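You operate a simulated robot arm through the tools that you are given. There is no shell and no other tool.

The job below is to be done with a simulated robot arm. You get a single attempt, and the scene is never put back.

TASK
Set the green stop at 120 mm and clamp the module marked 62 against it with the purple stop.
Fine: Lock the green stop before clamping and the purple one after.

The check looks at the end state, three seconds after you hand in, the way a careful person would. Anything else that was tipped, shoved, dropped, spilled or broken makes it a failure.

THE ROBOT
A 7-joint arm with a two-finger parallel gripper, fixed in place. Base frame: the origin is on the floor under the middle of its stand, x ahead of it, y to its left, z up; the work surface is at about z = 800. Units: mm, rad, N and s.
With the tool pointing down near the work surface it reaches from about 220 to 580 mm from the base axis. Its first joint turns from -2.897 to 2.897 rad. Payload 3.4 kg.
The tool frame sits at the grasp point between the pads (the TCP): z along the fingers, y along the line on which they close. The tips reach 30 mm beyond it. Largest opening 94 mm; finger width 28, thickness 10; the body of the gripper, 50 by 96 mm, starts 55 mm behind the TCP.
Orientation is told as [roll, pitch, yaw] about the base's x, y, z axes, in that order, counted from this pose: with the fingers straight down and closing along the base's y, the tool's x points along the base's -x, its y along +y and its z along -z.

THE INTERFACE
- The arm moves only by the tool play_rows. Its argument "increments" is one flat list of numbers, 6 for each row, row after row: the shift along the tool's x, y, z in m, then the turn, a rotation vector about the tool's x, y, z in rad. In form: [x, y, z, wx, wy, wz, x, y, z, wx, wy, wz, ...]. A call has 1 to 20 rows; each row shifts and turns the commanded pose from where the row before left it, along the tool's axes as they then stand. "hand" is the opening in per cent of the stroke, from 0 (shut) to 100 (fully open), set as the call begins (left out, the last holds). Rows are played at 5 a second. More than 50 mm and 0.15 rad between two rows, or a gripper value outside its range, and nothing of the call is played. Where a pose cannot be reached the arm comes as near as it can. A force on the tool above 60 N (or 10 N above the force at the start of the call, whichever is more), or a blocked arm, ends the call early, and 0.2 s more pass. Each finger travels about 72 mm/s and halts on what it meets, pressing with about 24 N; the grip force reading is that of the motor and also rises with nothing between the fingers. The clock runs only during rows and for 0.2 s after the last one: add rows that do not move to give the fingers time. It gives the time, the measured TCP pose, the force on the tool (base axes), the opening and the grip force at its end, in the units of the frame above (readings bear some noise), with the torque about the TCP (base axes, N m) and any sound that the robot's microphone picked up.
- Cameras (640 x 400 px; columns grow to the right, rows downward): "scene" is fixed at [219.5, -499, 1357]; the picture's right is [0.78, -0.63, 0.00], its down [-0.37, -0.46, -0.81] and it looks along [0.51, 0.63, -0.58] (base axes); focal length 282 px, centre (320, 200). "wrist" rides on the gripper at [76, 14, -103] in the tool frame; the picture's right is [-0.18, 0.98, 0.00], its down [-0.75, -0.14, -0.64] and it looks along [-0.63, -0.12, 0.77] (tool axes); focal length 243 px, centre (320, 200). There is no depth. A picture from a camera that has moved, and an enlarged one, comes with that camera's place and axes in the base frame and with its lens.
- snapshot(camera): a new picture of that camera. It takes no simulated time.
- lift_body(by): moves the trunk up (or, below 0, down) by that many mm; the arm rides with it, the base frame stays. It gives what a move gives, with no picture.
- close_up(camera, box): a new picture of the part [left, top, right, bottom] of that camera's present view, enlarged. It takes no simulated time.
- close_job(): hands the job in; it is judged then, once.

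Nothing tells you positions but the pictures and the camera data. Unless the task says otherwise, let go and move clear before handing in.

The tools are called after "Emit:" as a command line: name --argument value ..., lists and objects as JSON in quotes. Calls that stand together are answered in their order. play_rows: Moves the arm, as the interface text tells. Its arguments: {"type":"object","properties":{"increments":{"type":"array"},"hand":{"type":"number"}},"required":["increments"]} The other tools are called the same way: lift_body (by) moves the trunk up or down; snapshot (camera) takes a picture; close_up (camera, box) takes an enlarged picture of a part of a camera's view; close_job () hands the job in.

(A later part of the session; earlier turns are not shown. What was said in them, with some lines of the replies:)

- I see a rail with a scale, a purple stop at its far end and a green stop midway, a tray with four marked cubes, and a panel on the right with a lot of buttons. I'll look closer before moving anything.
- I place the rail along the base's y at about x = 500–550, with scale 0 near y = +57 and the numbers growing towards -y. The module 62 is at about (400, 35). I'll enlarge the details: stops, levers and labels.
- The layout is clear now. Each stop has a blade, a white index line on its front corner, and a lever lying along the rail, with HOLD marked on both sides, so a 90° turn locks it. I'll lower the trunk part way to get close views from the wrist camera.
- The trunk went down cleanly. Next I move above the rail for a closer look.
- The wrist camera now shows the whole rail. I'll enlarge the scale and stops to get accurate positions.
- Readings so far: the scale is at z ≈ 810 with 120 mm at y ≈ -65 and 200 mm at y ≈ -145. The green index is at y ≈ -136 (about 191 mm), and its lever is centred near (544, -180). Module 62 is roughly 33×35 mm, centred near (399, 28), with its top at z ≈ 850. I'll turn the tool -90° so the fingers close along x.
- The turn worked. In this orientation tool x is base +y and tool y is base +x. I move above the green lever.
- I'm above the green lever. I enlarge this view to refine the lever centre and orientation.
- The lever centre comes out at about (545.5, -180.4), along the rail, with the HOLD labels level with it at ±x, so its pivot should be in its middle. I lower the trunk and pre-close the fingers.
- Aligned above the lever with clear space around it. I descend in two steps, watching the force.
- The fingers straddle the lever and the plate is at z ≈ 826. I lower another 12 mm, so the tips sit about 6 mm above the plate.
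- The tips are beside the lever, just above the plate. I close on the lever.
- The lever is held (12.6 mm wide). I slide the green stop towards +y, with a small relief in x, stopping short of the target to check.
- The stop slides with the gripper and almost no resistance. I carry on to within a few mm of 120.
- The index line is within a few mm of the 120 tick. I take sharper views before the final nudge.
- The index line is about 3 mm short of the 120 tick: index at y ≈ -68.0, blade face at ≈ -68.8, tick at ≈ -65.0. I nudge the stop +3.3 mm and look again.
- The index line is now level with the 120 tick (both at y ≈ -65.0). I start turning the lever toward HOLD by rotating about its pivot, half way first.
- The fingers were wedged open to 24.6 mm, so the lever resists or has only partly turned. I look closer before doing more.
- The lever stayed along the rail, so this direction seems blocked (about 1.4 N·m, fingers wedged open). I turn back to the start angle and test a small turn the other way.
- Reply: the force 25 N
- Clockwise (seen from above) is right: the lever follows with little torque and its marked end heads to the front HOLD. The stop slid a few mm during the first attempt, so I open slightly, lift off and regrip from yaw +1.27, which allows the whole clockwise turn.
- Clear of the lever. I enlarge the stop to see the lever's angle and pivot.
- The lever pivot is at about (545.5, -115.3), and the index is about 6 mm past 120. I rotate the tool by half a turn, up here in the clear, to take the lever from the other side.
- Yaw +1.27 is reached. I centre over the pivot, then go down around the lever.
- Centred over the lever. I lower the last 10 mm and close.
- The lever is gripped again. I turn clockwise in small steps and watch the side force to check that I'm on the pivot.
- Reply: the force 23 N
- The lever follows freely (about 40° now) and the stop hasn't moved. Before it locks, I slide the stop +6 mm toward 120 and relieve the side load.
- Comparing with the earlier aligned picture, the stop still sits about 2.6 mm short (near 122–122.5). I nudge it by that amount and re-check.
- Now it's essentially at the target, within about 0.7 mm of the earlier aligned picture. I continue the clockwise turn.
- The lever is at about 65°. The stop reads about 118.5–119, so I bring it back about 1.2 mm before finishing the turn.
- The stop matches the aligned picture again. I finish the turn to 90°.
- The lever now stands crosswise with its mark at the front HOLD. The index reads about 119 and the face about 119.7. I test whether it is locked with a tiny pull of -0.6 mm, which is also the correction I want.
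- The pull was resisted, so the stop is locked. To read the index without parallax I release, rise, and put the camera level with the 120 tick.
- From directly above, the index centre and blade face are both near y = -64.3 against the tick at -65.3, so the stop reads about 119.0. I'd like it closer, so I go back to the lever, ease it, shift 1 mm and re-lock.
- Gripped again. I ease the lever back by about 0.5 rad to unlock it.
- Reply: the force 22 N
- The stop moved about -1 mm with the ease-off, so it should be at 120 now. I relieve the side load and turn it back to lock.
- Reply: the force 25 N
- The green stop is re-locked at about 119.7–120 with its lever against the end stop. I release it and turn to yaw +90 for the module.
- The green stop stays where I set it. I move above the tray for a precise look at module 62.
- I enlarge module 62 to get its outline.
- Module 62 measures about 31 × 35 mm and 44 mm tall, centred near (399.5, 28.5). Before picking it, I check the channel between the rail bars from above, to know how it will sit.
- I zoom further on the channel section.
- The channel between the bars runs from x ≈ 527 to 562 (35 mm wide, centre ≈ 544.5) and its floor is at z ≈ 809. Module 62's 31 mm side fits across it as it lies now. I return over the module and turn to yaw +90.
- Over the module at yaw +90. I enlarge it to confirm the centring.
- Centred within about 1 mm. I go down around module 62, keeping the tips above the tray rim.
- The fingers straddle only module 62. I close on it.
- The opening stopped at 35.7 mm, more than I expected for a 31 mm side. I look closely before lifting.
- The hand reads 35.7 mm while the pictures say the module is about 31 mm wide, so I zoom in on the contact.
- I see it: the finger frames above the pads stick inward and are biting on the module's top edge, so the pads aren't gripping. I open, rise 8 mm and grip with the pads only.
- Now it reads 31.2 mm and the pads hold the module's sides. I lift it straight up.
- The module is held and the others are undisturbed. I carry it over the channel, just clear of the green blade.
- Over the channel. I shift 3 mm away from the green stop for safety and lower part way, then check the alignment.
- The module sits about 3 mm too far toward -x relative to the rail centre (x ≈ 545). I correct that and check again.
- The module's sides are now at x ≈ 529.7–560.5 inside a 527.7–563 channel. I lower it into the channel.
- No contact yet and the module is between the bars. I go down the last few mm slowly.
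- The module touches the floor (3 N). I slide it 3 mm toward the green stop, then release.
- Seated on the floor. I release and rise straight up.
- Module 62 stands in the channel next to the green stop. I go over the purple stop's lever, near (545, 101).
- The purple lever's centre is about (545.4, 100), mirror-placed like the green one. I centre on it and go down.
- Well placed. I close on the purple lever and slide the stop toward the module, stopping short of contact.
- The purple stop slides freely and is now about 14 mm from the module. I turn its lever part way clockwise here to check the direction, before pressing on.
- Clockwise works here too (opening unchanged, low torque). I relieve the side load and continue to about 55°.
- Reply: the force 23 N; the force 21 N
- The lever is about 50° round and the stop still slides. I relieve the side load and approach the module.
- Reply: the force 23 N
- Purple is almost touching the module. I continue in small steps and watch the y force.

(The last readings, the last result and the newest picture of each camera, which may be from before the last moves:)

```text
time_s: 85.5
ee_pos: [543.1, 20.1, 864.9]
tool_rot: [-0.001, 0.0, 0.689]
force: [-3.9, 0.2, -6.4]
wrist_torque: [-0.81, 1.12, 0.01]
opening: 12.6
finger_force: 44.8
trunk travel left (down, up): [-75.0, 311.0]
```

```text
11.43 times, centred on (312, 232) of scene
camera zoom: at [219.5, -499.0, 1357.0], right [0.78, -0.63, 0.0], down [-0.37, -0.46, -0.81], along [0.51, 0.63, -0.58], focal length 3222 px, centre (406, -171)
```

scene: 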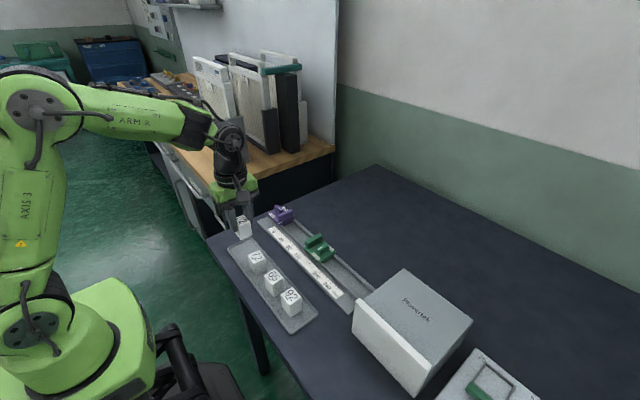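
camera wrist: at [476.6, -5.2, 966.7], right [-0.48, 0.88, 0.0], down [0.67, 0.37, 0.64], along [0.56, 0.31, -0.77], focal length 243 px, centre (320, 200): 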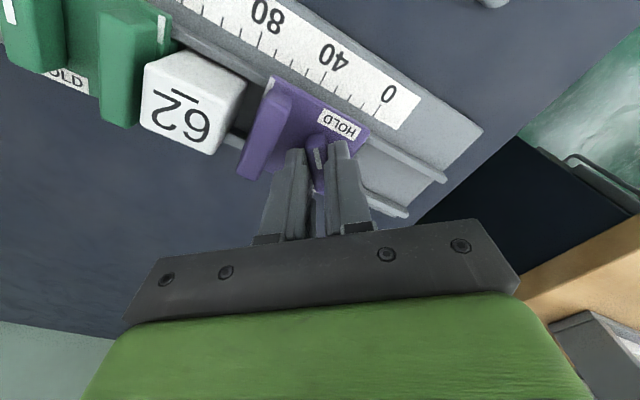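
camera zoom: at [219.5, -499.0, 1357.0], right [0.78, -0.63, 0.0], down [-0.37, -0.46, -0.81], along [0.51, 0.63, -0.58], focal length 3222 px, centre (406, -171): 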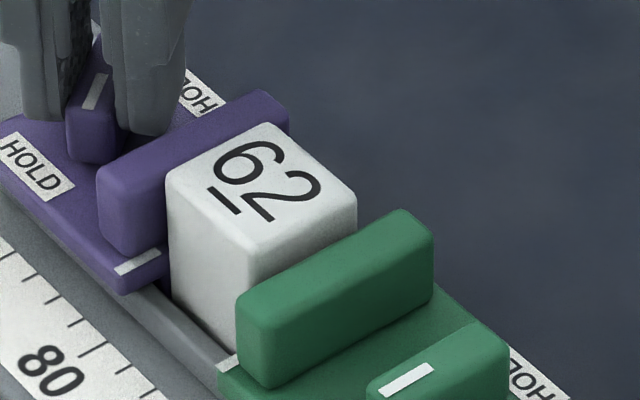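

Still no push-back. I go on in steps.

Emit:
play_rows --increments '[0.00064, -0.00077, 0, 0, 0, 0, 0.00064, -0.00077, 0, 0, 0, 0, 0, 0, 0, 0, 0, 0]' --hand 0

Emit:
close_up --camera "scene" --box '[295, 215, 330, 250]'

Emit:
play_rows --increments '[0.00064, -0.00077, 0, 0, 0, 0, 0.00064, -0.00077, 0, 0, 0, 0, 0, 0, 0, 0, 0, 0]' --hand 0

Emit:
close_up --camera "scene" --box '[295, 215, 330, 250]'

Emit:
close_up --camera "wrist" --box '[130, 20, 330, 170]'

```text
time_s: 86.3
ee_pos: [543.9, 18.4, 864.5]
tool_rot: [0.0, -0.002, 0.691]
force: [0.7, 0.5, -4.7]
wrist_torque: [-0.14, 0.15, 0.0]
opening: 12.5
finger_force: 44.8
trunk travel left (down, up): [-75.0, 311.0]
```

```text
11.43 times, centred on (312, 232) of scene
camera zoom: at [219.5, -499.0, 1357.0], right [0.78, -0.63, 0.0], down [-0.37, -0.46, -0.81], along [0.51, 0.63, -0.58], focal length 3222 px, centre (406, -171)
```

zoom: 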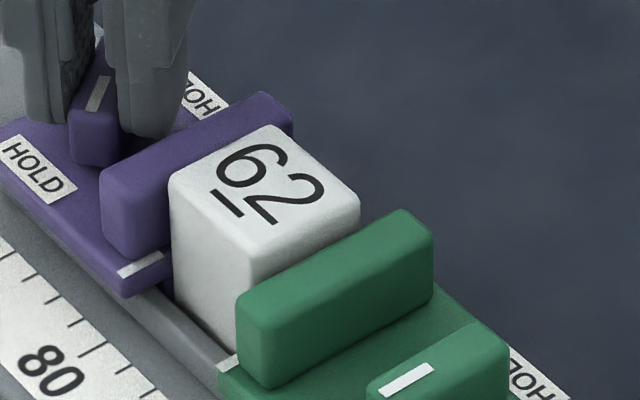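

```text
time_s: 87.1
ee_pos: [543.4, 18.7, 862.8]
tool_rot: [-0.002, 0.0, 0.693]
force: [4.1, 11.9, 2.6]
wrist_torque: [0.26, 0.04, 0.01]
opening: 12.7
finger_force: 44.9
trunk travel left (down, up): [-75.0, 311.0]
```

```text
11.43 times, centred on (312, 232) of scene
camera zoom: at [219.5, -499.0, 1357.0], right [0.78, -0.63, 0.0], down [-0.37, -0.46, -0.81], along [0.51, 0.63, -0.58], focal length 3222 px, centre (406, -171)
```

zoom: 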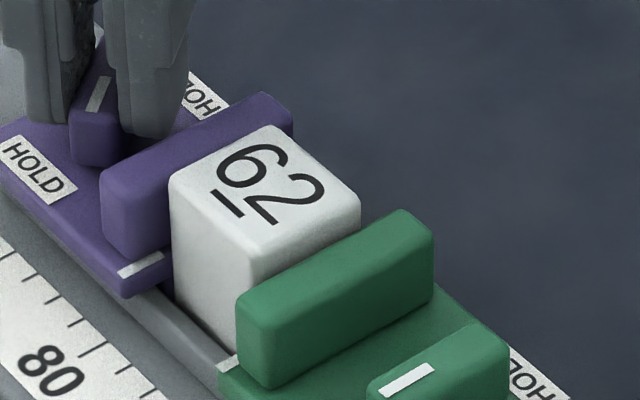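

```text
2.67 times, centred on (230, 95) of wrist
camera zoom: at [476.4, -20.4, 966.6], right [-0.49, 0.87, 0.0], down [0.67, 0.37, 0.64], along [0.56, 0.31, -0.77], focal length 647 px, centre (560, 480)
```

zoom: 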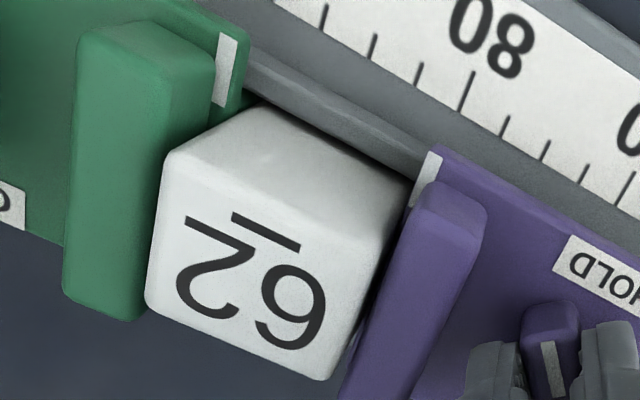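

The push-back rose to 12 N with nothing moving, so the module is pressed between both stops. I keep that pressure and turn the purple lever toward HOLD.

Emit:
play_rows --increments '[0, 0, 0, 0, 0, 0.08, 0, 0, 0, 0, 0, 0.08, 0, 0, 0, 0, 0, 0.08, 0, 0, 0, 0, 0, 0.08, 0, 0, 0, 0, 0, 0]' --hand 0

Emit:
close_up --camera "scene" --box '[295, 215, 330, 250]'

Emit:
close_up --camera "wrist" --box '[130, 20, 370, 200]'

```text
time_s: 88.3
ee_pos: [543.7, 18.4, 862.6]
tool_rot: [-0.002, -0.001, 0.37]
force: [11.3, 19.9, 15.5]
wrist_torque: [0.26, 0.44, 0.03]
opening: 12.4
finger_force: 45.4
trunk travel left (down, up): [-75.0, 311.0]
```

```text
11.43 times, centred on (312, 232) of scene
camera zoom: at [219.5, -499.0, 1357.0], right [0.78, -0.63, 0.0], down [-0.37, -0.46, -0.81], along [0.51, 0.63, -0.58], focal length 3222 px, centre (406, -171)
```

zoom: 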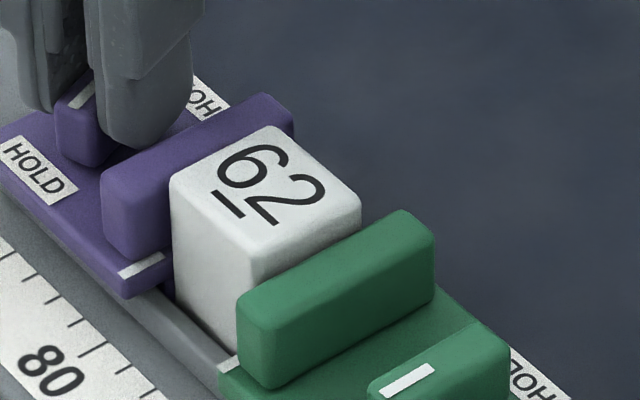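

```text
2.22 times, centred on (250, 110) of wrist
camera zoom: at [467.5, 3.3, 966.6], right [-0.18, 0.98, 0.0], down [0.75, 0.14, 0.64], along [0.63, 0.12, -0.77], focal length 539 px, centre (476, 400)
```

zoom: 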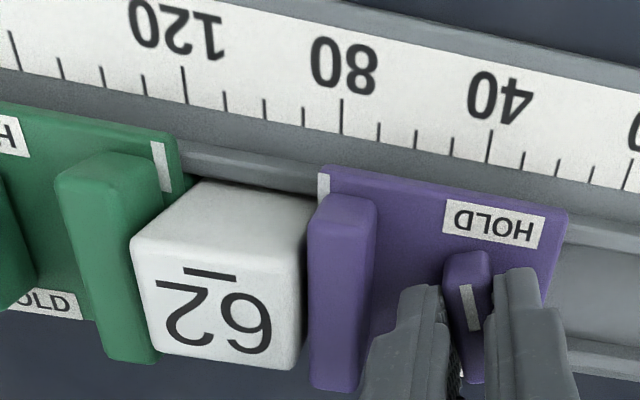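

Clamped at 20 N now, more than needed. I ease the load slightly and finish the last 21° of the turn.

Emit:
play_rows --increments '[-0.0009, 0.0003, 0, 0, 0, 0, 0, 0, 0, 0, 0, 0.09, 0, 0, 0, 0, 0, 0.09, 0, 0, 0, 0, 0, 0.09, 0, 0, 0, 0, 0, 0.1, 0, 0, 0, 0, 0, 0]' --hand 0

Emit:
close_up --camera "scene" --box '[295, 215, 330, 250]'

Emit:
close_up --camera "wrist" --box '[130, 20, 370, 200]'

```text
time_s: 89.7
ee_pos: [542.4, 17.6, 865.0]
tool_rot: [-0.002, 0.0, 0.0]
force: [6.0, 21.0, 20.0]
wrist_torque: [0.54, 0.4, 0.01]
opening: 12.3
finger_force: 45.2
trunk travel left (down, up): [-75.0, 311.0]
```

```text
11.43 times, centred on (312, 232) of scene
camera zoom: at [219.5, -499.0, 1357.0], right [0.78, -0.63, 0.0], down [-0.37, -0.46, -0.81], along [0.51, 0.63, -0.58], focal length 3222 px, centre (406, -171)
```

zoom: 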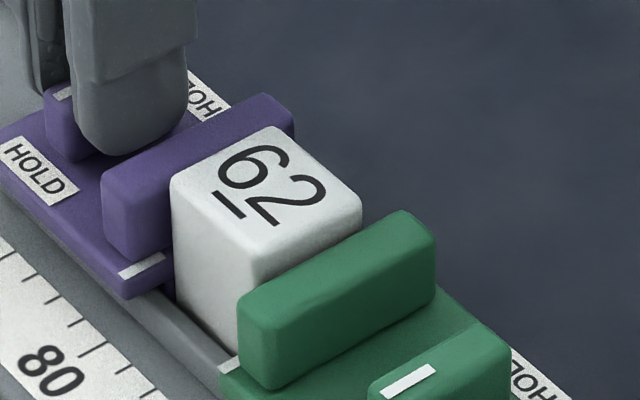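

```text
2.22 times, centred on (250, 110) of wrist
camera zoom: at [467.6, 32.3, 966.6], right [0.18, 0.98, 0.0], down [0.75, -0.14, 0.64], along [0.63, -0.12, -0.77], focal length 539 px, centre (476, 400)
```

zoom: 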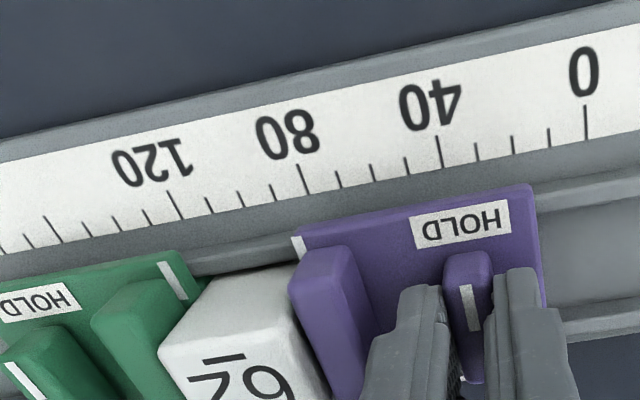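

The lever is crosswise. I nudge it a touch further to be sure it sits at its end stop, then take the y load off to see if the stop holds.

Emit:
play_rows --increments '[0, 0, 0, 0, 0, 0.03, 0, 0, 0, 0, 0, 0, 0, 0.001, 0, 0, 0, 0, 0, 0.001, 0, 0, 0, 0, 0, 0, 0, 0, 0, 0]' --hand 0

Emit:
close_up --camera "scene" --box '[295, 215, 330, 250]'

```text
time_s: 90.9
ee_pos: [543.8, 17.6, 863.7]
tool_rot: [-0.002, -0.001, -0.031]
force: [2.7, 9.8, 14.2]
wrist_torque: [0.23, -1.04, 1.04]
opening: 12.7
finger_force: 44.8
trunk travel left (down, up): [-75.0, 311.0]
```

```text
11.43 times, centred on (312, 232) of scene
camera zoom: at [219.5, -499.0, 1357.0], right [0.78, -0.63, 0.0], down [-0.37, -0.46, -0.81], along [0.51, 0.63, -0.58], focal length 3222 px, centre (406, -171)
```

zoom: 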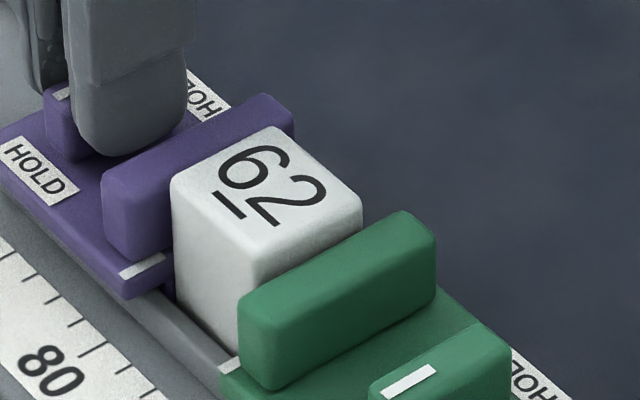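

The torque rose to 1 N·m, so the lever is at its end stop, and purple stayed put as I eased off. I take out the remaining load, open and rise.

Emit:
play_rows --increments '[0, 0.0006, 0, 0, 0, -0.025, 0, 0.0006, -0.0005, 0, 0, 0, 0, 0, 0, 0, 0, 0]' --hand 0

Emit:
play_rows --increments '[0, 0, 0, 0, 0, 0, 0, 0, 0, 0, 0, 0, 0, 0, 0, 0, 0, 0, 0, 0, -0.01, 0, 0, 0, 0, 0, -0.015, 0, 0, 0, 0, 0, -0.02, 0, 0, 0, 0, 0, 0, 0, 0, 0]' --hand 30

Emit:
close_up --camera "scene" --box '[280, 205, 350, 265]'

Emit:
snapshot --camera "wrist"

```text
time_s: 91.7
ee_pos: [542.1, 18.2, 863.2]
tool_rot: [-0.001, 0.001, -0.01]
force: [3.6, 1.9, 10.4]
wrist_torque: [0.01, -1.07, 0.26]
opening: 12.1
finger_force: 45.5
trunk travel left (down, up): [-75.0, 311.0]
```

```text
time_s: 93.3
ee_pos: [543.2, 19.8, 908.4]
tool_rot: [0.001, 0.0, -0.004]
force: [-0.1, 0.7, 0.3]
wrist_torque: [0.01, 0.01, 0.02]
opening: 28.2
finger_force: 0.2
trunk travel left (down, up): [-75.0, 311.0]
```

```text
6.67 times, centred on (315, 235) of scene
camera zoom: at [219.5, -499.0, 1357.0], right [0.78, -0.63, 0.0], down [-0.37, -0.46, -0.81], along [0.51, 0.63, -0.58], focal length 1879 px, centre (353, -33)
```

zoom: 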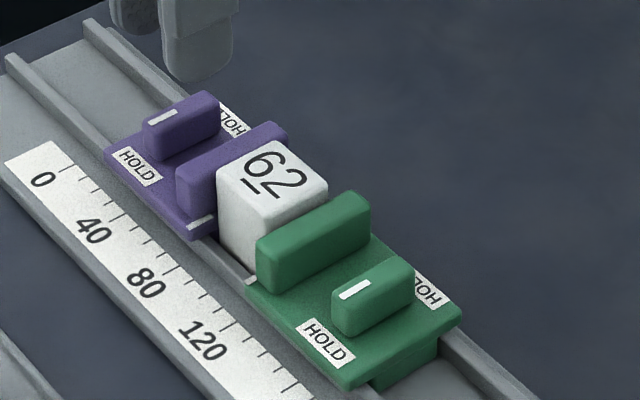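

```text
taken
camera wrist: at [468.0, 33.3, 1011.0], right [0.19, 0.98, 0.0], down [0.75, -0.15, 0.64], along [0.63, -0.12, -0.77], focal length 243 px, centre (320, 200)
```

wrist: 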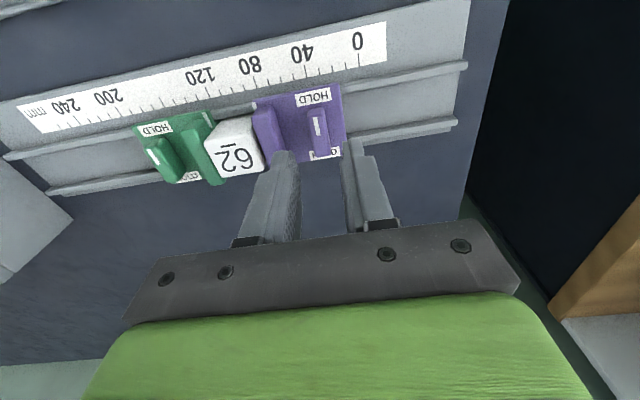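

Both levers are crosswise and the module is between the stops. I check the green reading from straight above, and the gaps too.

Emit:
play_rows --increments '[-0.001, -0.0123, 0, 0, 0, 0, -0.001, -0.0123, 0, 0, 0, 0, -0.001, -0.0123, 0, 0, 0, 0, -0.001, -0.0123, 0, 0, 0, 0, -0.001, -0.0123, 0, 0, 0, 0, -0.001, -0.0123, 0, 0, 0, 0, -0.001, -0.0123, 0, 0, 0, 0, -0.001, -0.0123, 0, 0, 0, 0, 0, 0, 0, 0, 0, 0]' --hand 30

Emit:
close_up --camera "wrist" --box '[290, 40, 370, 100]'

Emit:
close_up --camera "wrist" --box '[230, 40, 460, 180]'

Emit:
close_up --camera "scene" --box '[295, 215, 335, 255]'

```text
time_s: 95.3
ee_pos: [551.3, -79.7, 908.4]
tool_rot: [0.0, 0.001, -0.006]
force: [0.4, -0.2, 0.3]
wrist_torque: [0.02, 0.01, 0.03]
opening: 28.1
finger_force: 0.2
trunk travel left (down, up): [-75.0, 311.0]
```

```text
6.67 times, centred on (330, 70) of wrist
camera zoom: at [475.7, -64.5, 1011.1], right [0.19, 0.98, 0.0], down [0.75, -0.15, 0.64], along [0.63, -0.12, -0.77], focal length 1618 px, centre (253, 1067)
```

zoom: 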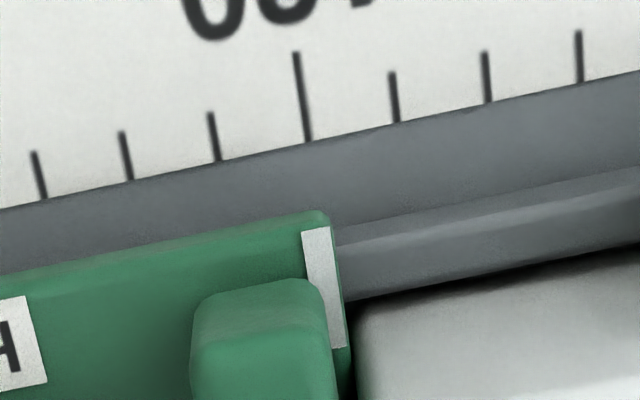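

```text
2.78 times, centred on (345, 110) of wrist
camera zoom: at [475.7, -64.5, 1011.1], right [0.19, 0.98, 0.0], down [0.75, -0.15, 0.64], along [0.63, -0.12, -0.77], focal length 675 px, centre (250, 450)
```

zoom: 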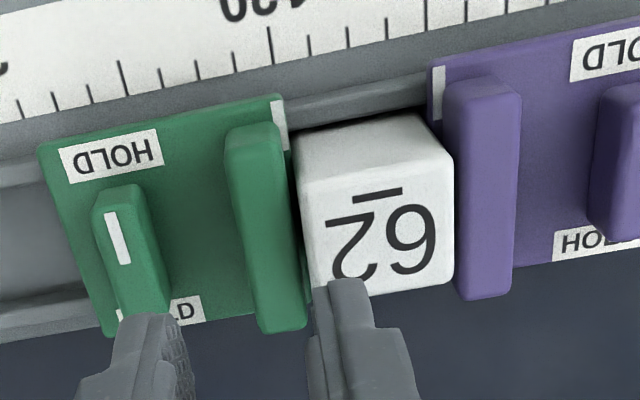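

```text
10.00 times, centred on (315, 235) of scene
camera zoom: at [219.5, -499.0, 1357.0], right [0.78, -0.63, 0.0], down [-0.37, -0.46, -0.81], along [0.51, 0.63, -0.58], focal length 2819 px, centre (370, -150)
```

zoom: 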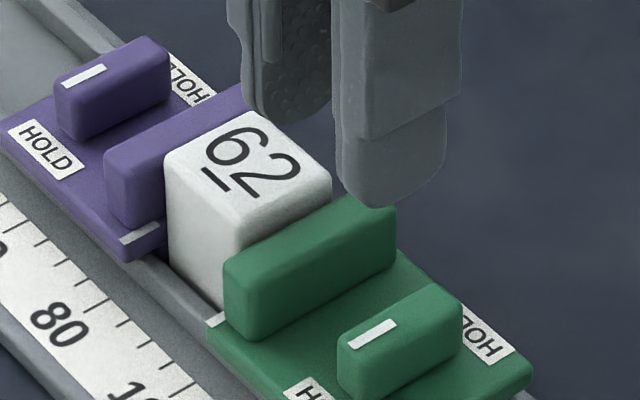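

Green reads about 120.5 after clamping. I zoom on both contact lines to check that the module touches both stops.

Emit:
close_up --camera "wrist" --box '[320, 75, 360, 115]'

Emit:
close_up --camera "wrist" --box '[370, 60, 410, 100]'

Emit:
close_up --camera "scene" --box '[305, 230, 325, 250]'

```text
10.00 times, centred on (340, 95) of wrist
camera zoom: at [475.7, -64.5, 1011.1], right [0.19, 0.98, 0.0], down [0.75, -0.15, 0.64], along [0.63, -0.12, -0.77], focal length 2426 px, centre (120, 1250)
```

zoom: 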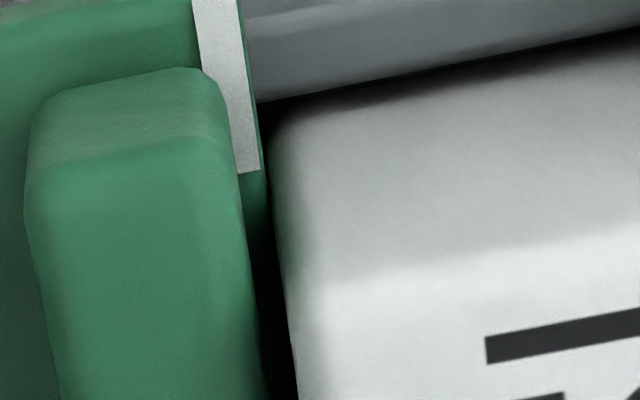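

```text
10.00 times, centred on (390, 80) of wrist
camera zoom: at [475.7, -64.5, 1011.1], right [0.19, 0.98, 0.0], down [0.75, -0.15, 0.64], along [0.63, -0.12, -0.77], focal length 2426 px, centre (-380, 1400)
```

zoom: 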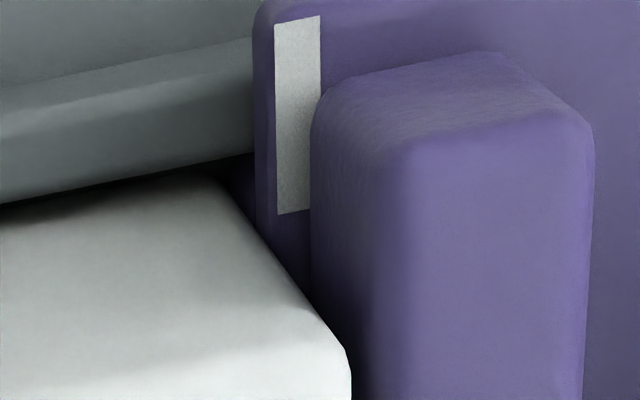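

```text
16.00 times, centred on (315, 240) of scene
camera zoom: at [219.5, -499.0, 1357.0], right [0.78, -0.63, 0.0], down [-0.37, -0.46, -0.81], along [0.51, 0.63, -0.58], focal length 4510 px, centre (400, -440)
```

zoom: 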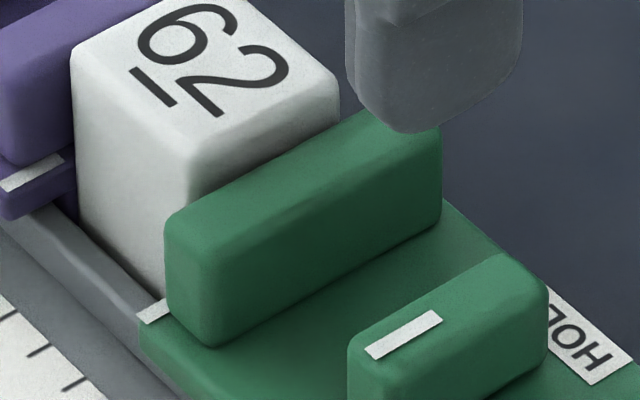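

The module sits square with no visible play. I compare the green stop with the picture taken after locking, and check its lever.

Emit:
close_up --camera "scene" --box '[300, 230, 340, 260]'

Emit:
close_up --camera "wrist" --box '[240, 60, 350, 160]'

```text
13.33 times, centred on (320, 245) of scene
camera zoom: at [219.5, -499.0, 1357.0], right [0.78, -0.63, 0.0], down [-0.37, -0.46, -0.81], along [0.51, 0.63, -0.58], focal length 3758 px, centre (320, -400)
```

zoom: 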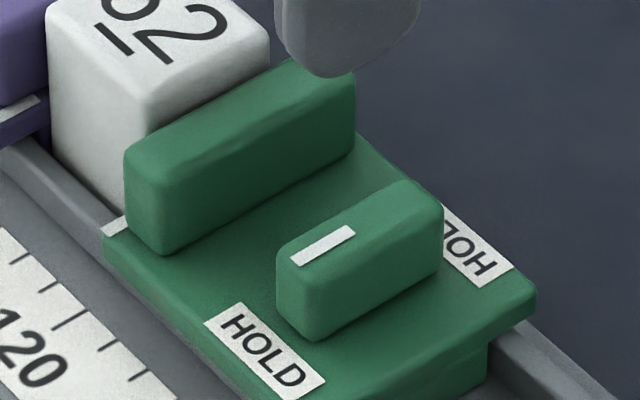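

```text
4.00 times, centred on (295, 110) of wrist
camera zoom: at [475.7, -64.5, 1011.1], right [0.19, 0.98, 0.0], down [0.75, -0.15, 0.64], along [0.63, -0.12, -0.77], focal length 970 px, centre (420, 560)
```

zoom: 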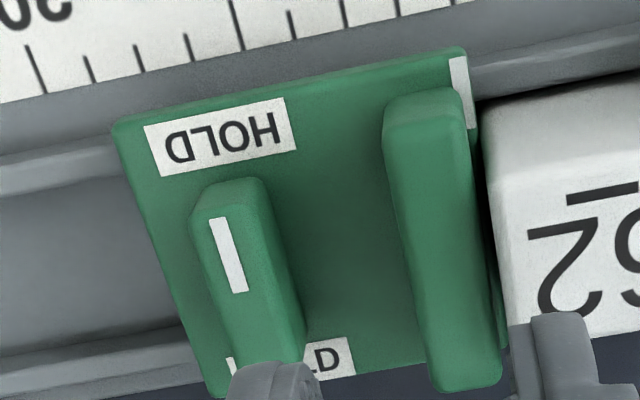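

The green stop reads about 120.6 by its index line, its contact edge is at about 119.5, and both levers are crosswise at HOLD. I lift well clear and take a final look at everything.

Emit:
play_rows --increments '[0, 0, -0.02, 0, 0, 0, 0, 0, -0.025, 0, 0, 0, 0, 0, -0.025, 0, 0, 0, 0.02, 0, -0.025, 0, 0, 0, 0.025, 0, -0.015, 0, 0, 0, 0.025, 0, 0, 0, 0, 0, 0, 0, 0, 0, 0, 0]' --hand 30

Emit:
snapshot --camera "scene"

Emit:
snapshot --camera "wrist"

Emit:
close_up --camera "scene" --box '[220, 195, 380, 340]'

```text
time_s: 96.9
ee_pos: [479.8, -77.7, 1018.6]
tool_rot: [0.0, 0.0, -0.006]
force: [-0.3, 0.7, -0.2]
wrist_torque: [-0.04, -0.04, -0.02]
opening: 28.2
finger_force: 0.0
trunk travel left (down, up): [-75.0, 311.0]
```

```text
taken
```

scene: 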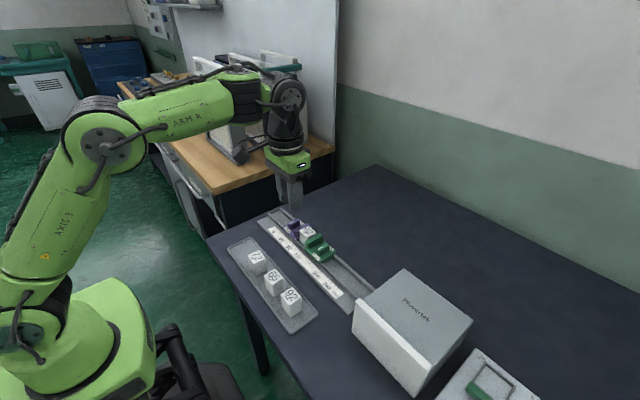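

```text
taken
camera wrist: at [403.7, -62.7, 1121.5], right [0.19, 0.98, 0.0], down [0.75, -0.15, 0.64], along [0.63, -0.12, -0.77], focal length 243 px, centre (320, 200)
```

wrist: 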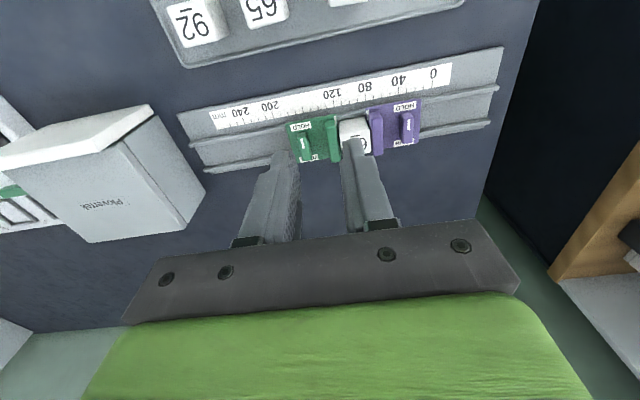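

```text
2.76 times, centred on (300, 268) of scene
camera zoom: at [219.5, -499.0, 1357.0], right [0.78, -0.63, 0.0], down [-0.37, -0.46, -0.81], along [0.51, 0.63, -0.58], focal length 778 px, centre (375, 14)
```

zoom: 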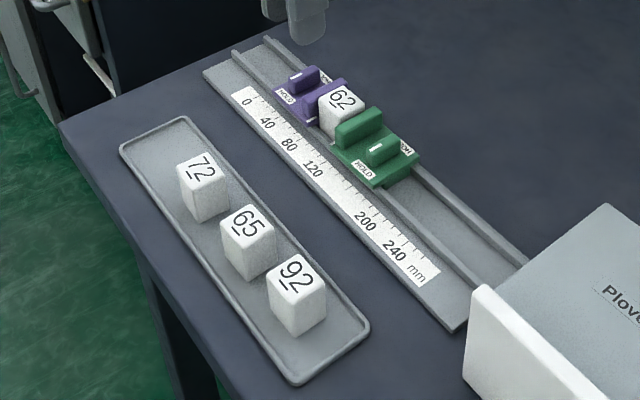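

Module 62 stands clamped between the locked green stop, at about 120 mm, and the locked purple stop. The other modules, the tray and the devices look untouched and the arm is clear, so I hand the job in.

Emit:
close_job

```text
The job is handed in.
```

The job is handed in. Module 62 is clamped between the two stops, and both are locked.

- **Green stop:** I set it at about 119.7–120 mm and turned its lever to HOLD before clamping. The push from the purple stop then moved it slightly, by 1 mm or a little less. Its index line finished at about 120.6 mm and the edge touching the module at about 119.5 mm.
- **Module 62:** it stands upright in the rail channel. It was pressed against the green stop with about 20 N when the purple stop was locked.
- **Purple stop:** it was pushed up to the module and its lever turned to HOLD last, until it reached its end stop.
- **Everything else:** the other three modules, the tray and the neighbouring devices look unmoved in the final pictures. The gripper is open and clear.

My first attempt to lock the green stop turned the lever the wrong way, and the stop slid a few millimetres. I repositioned it before placing the module.
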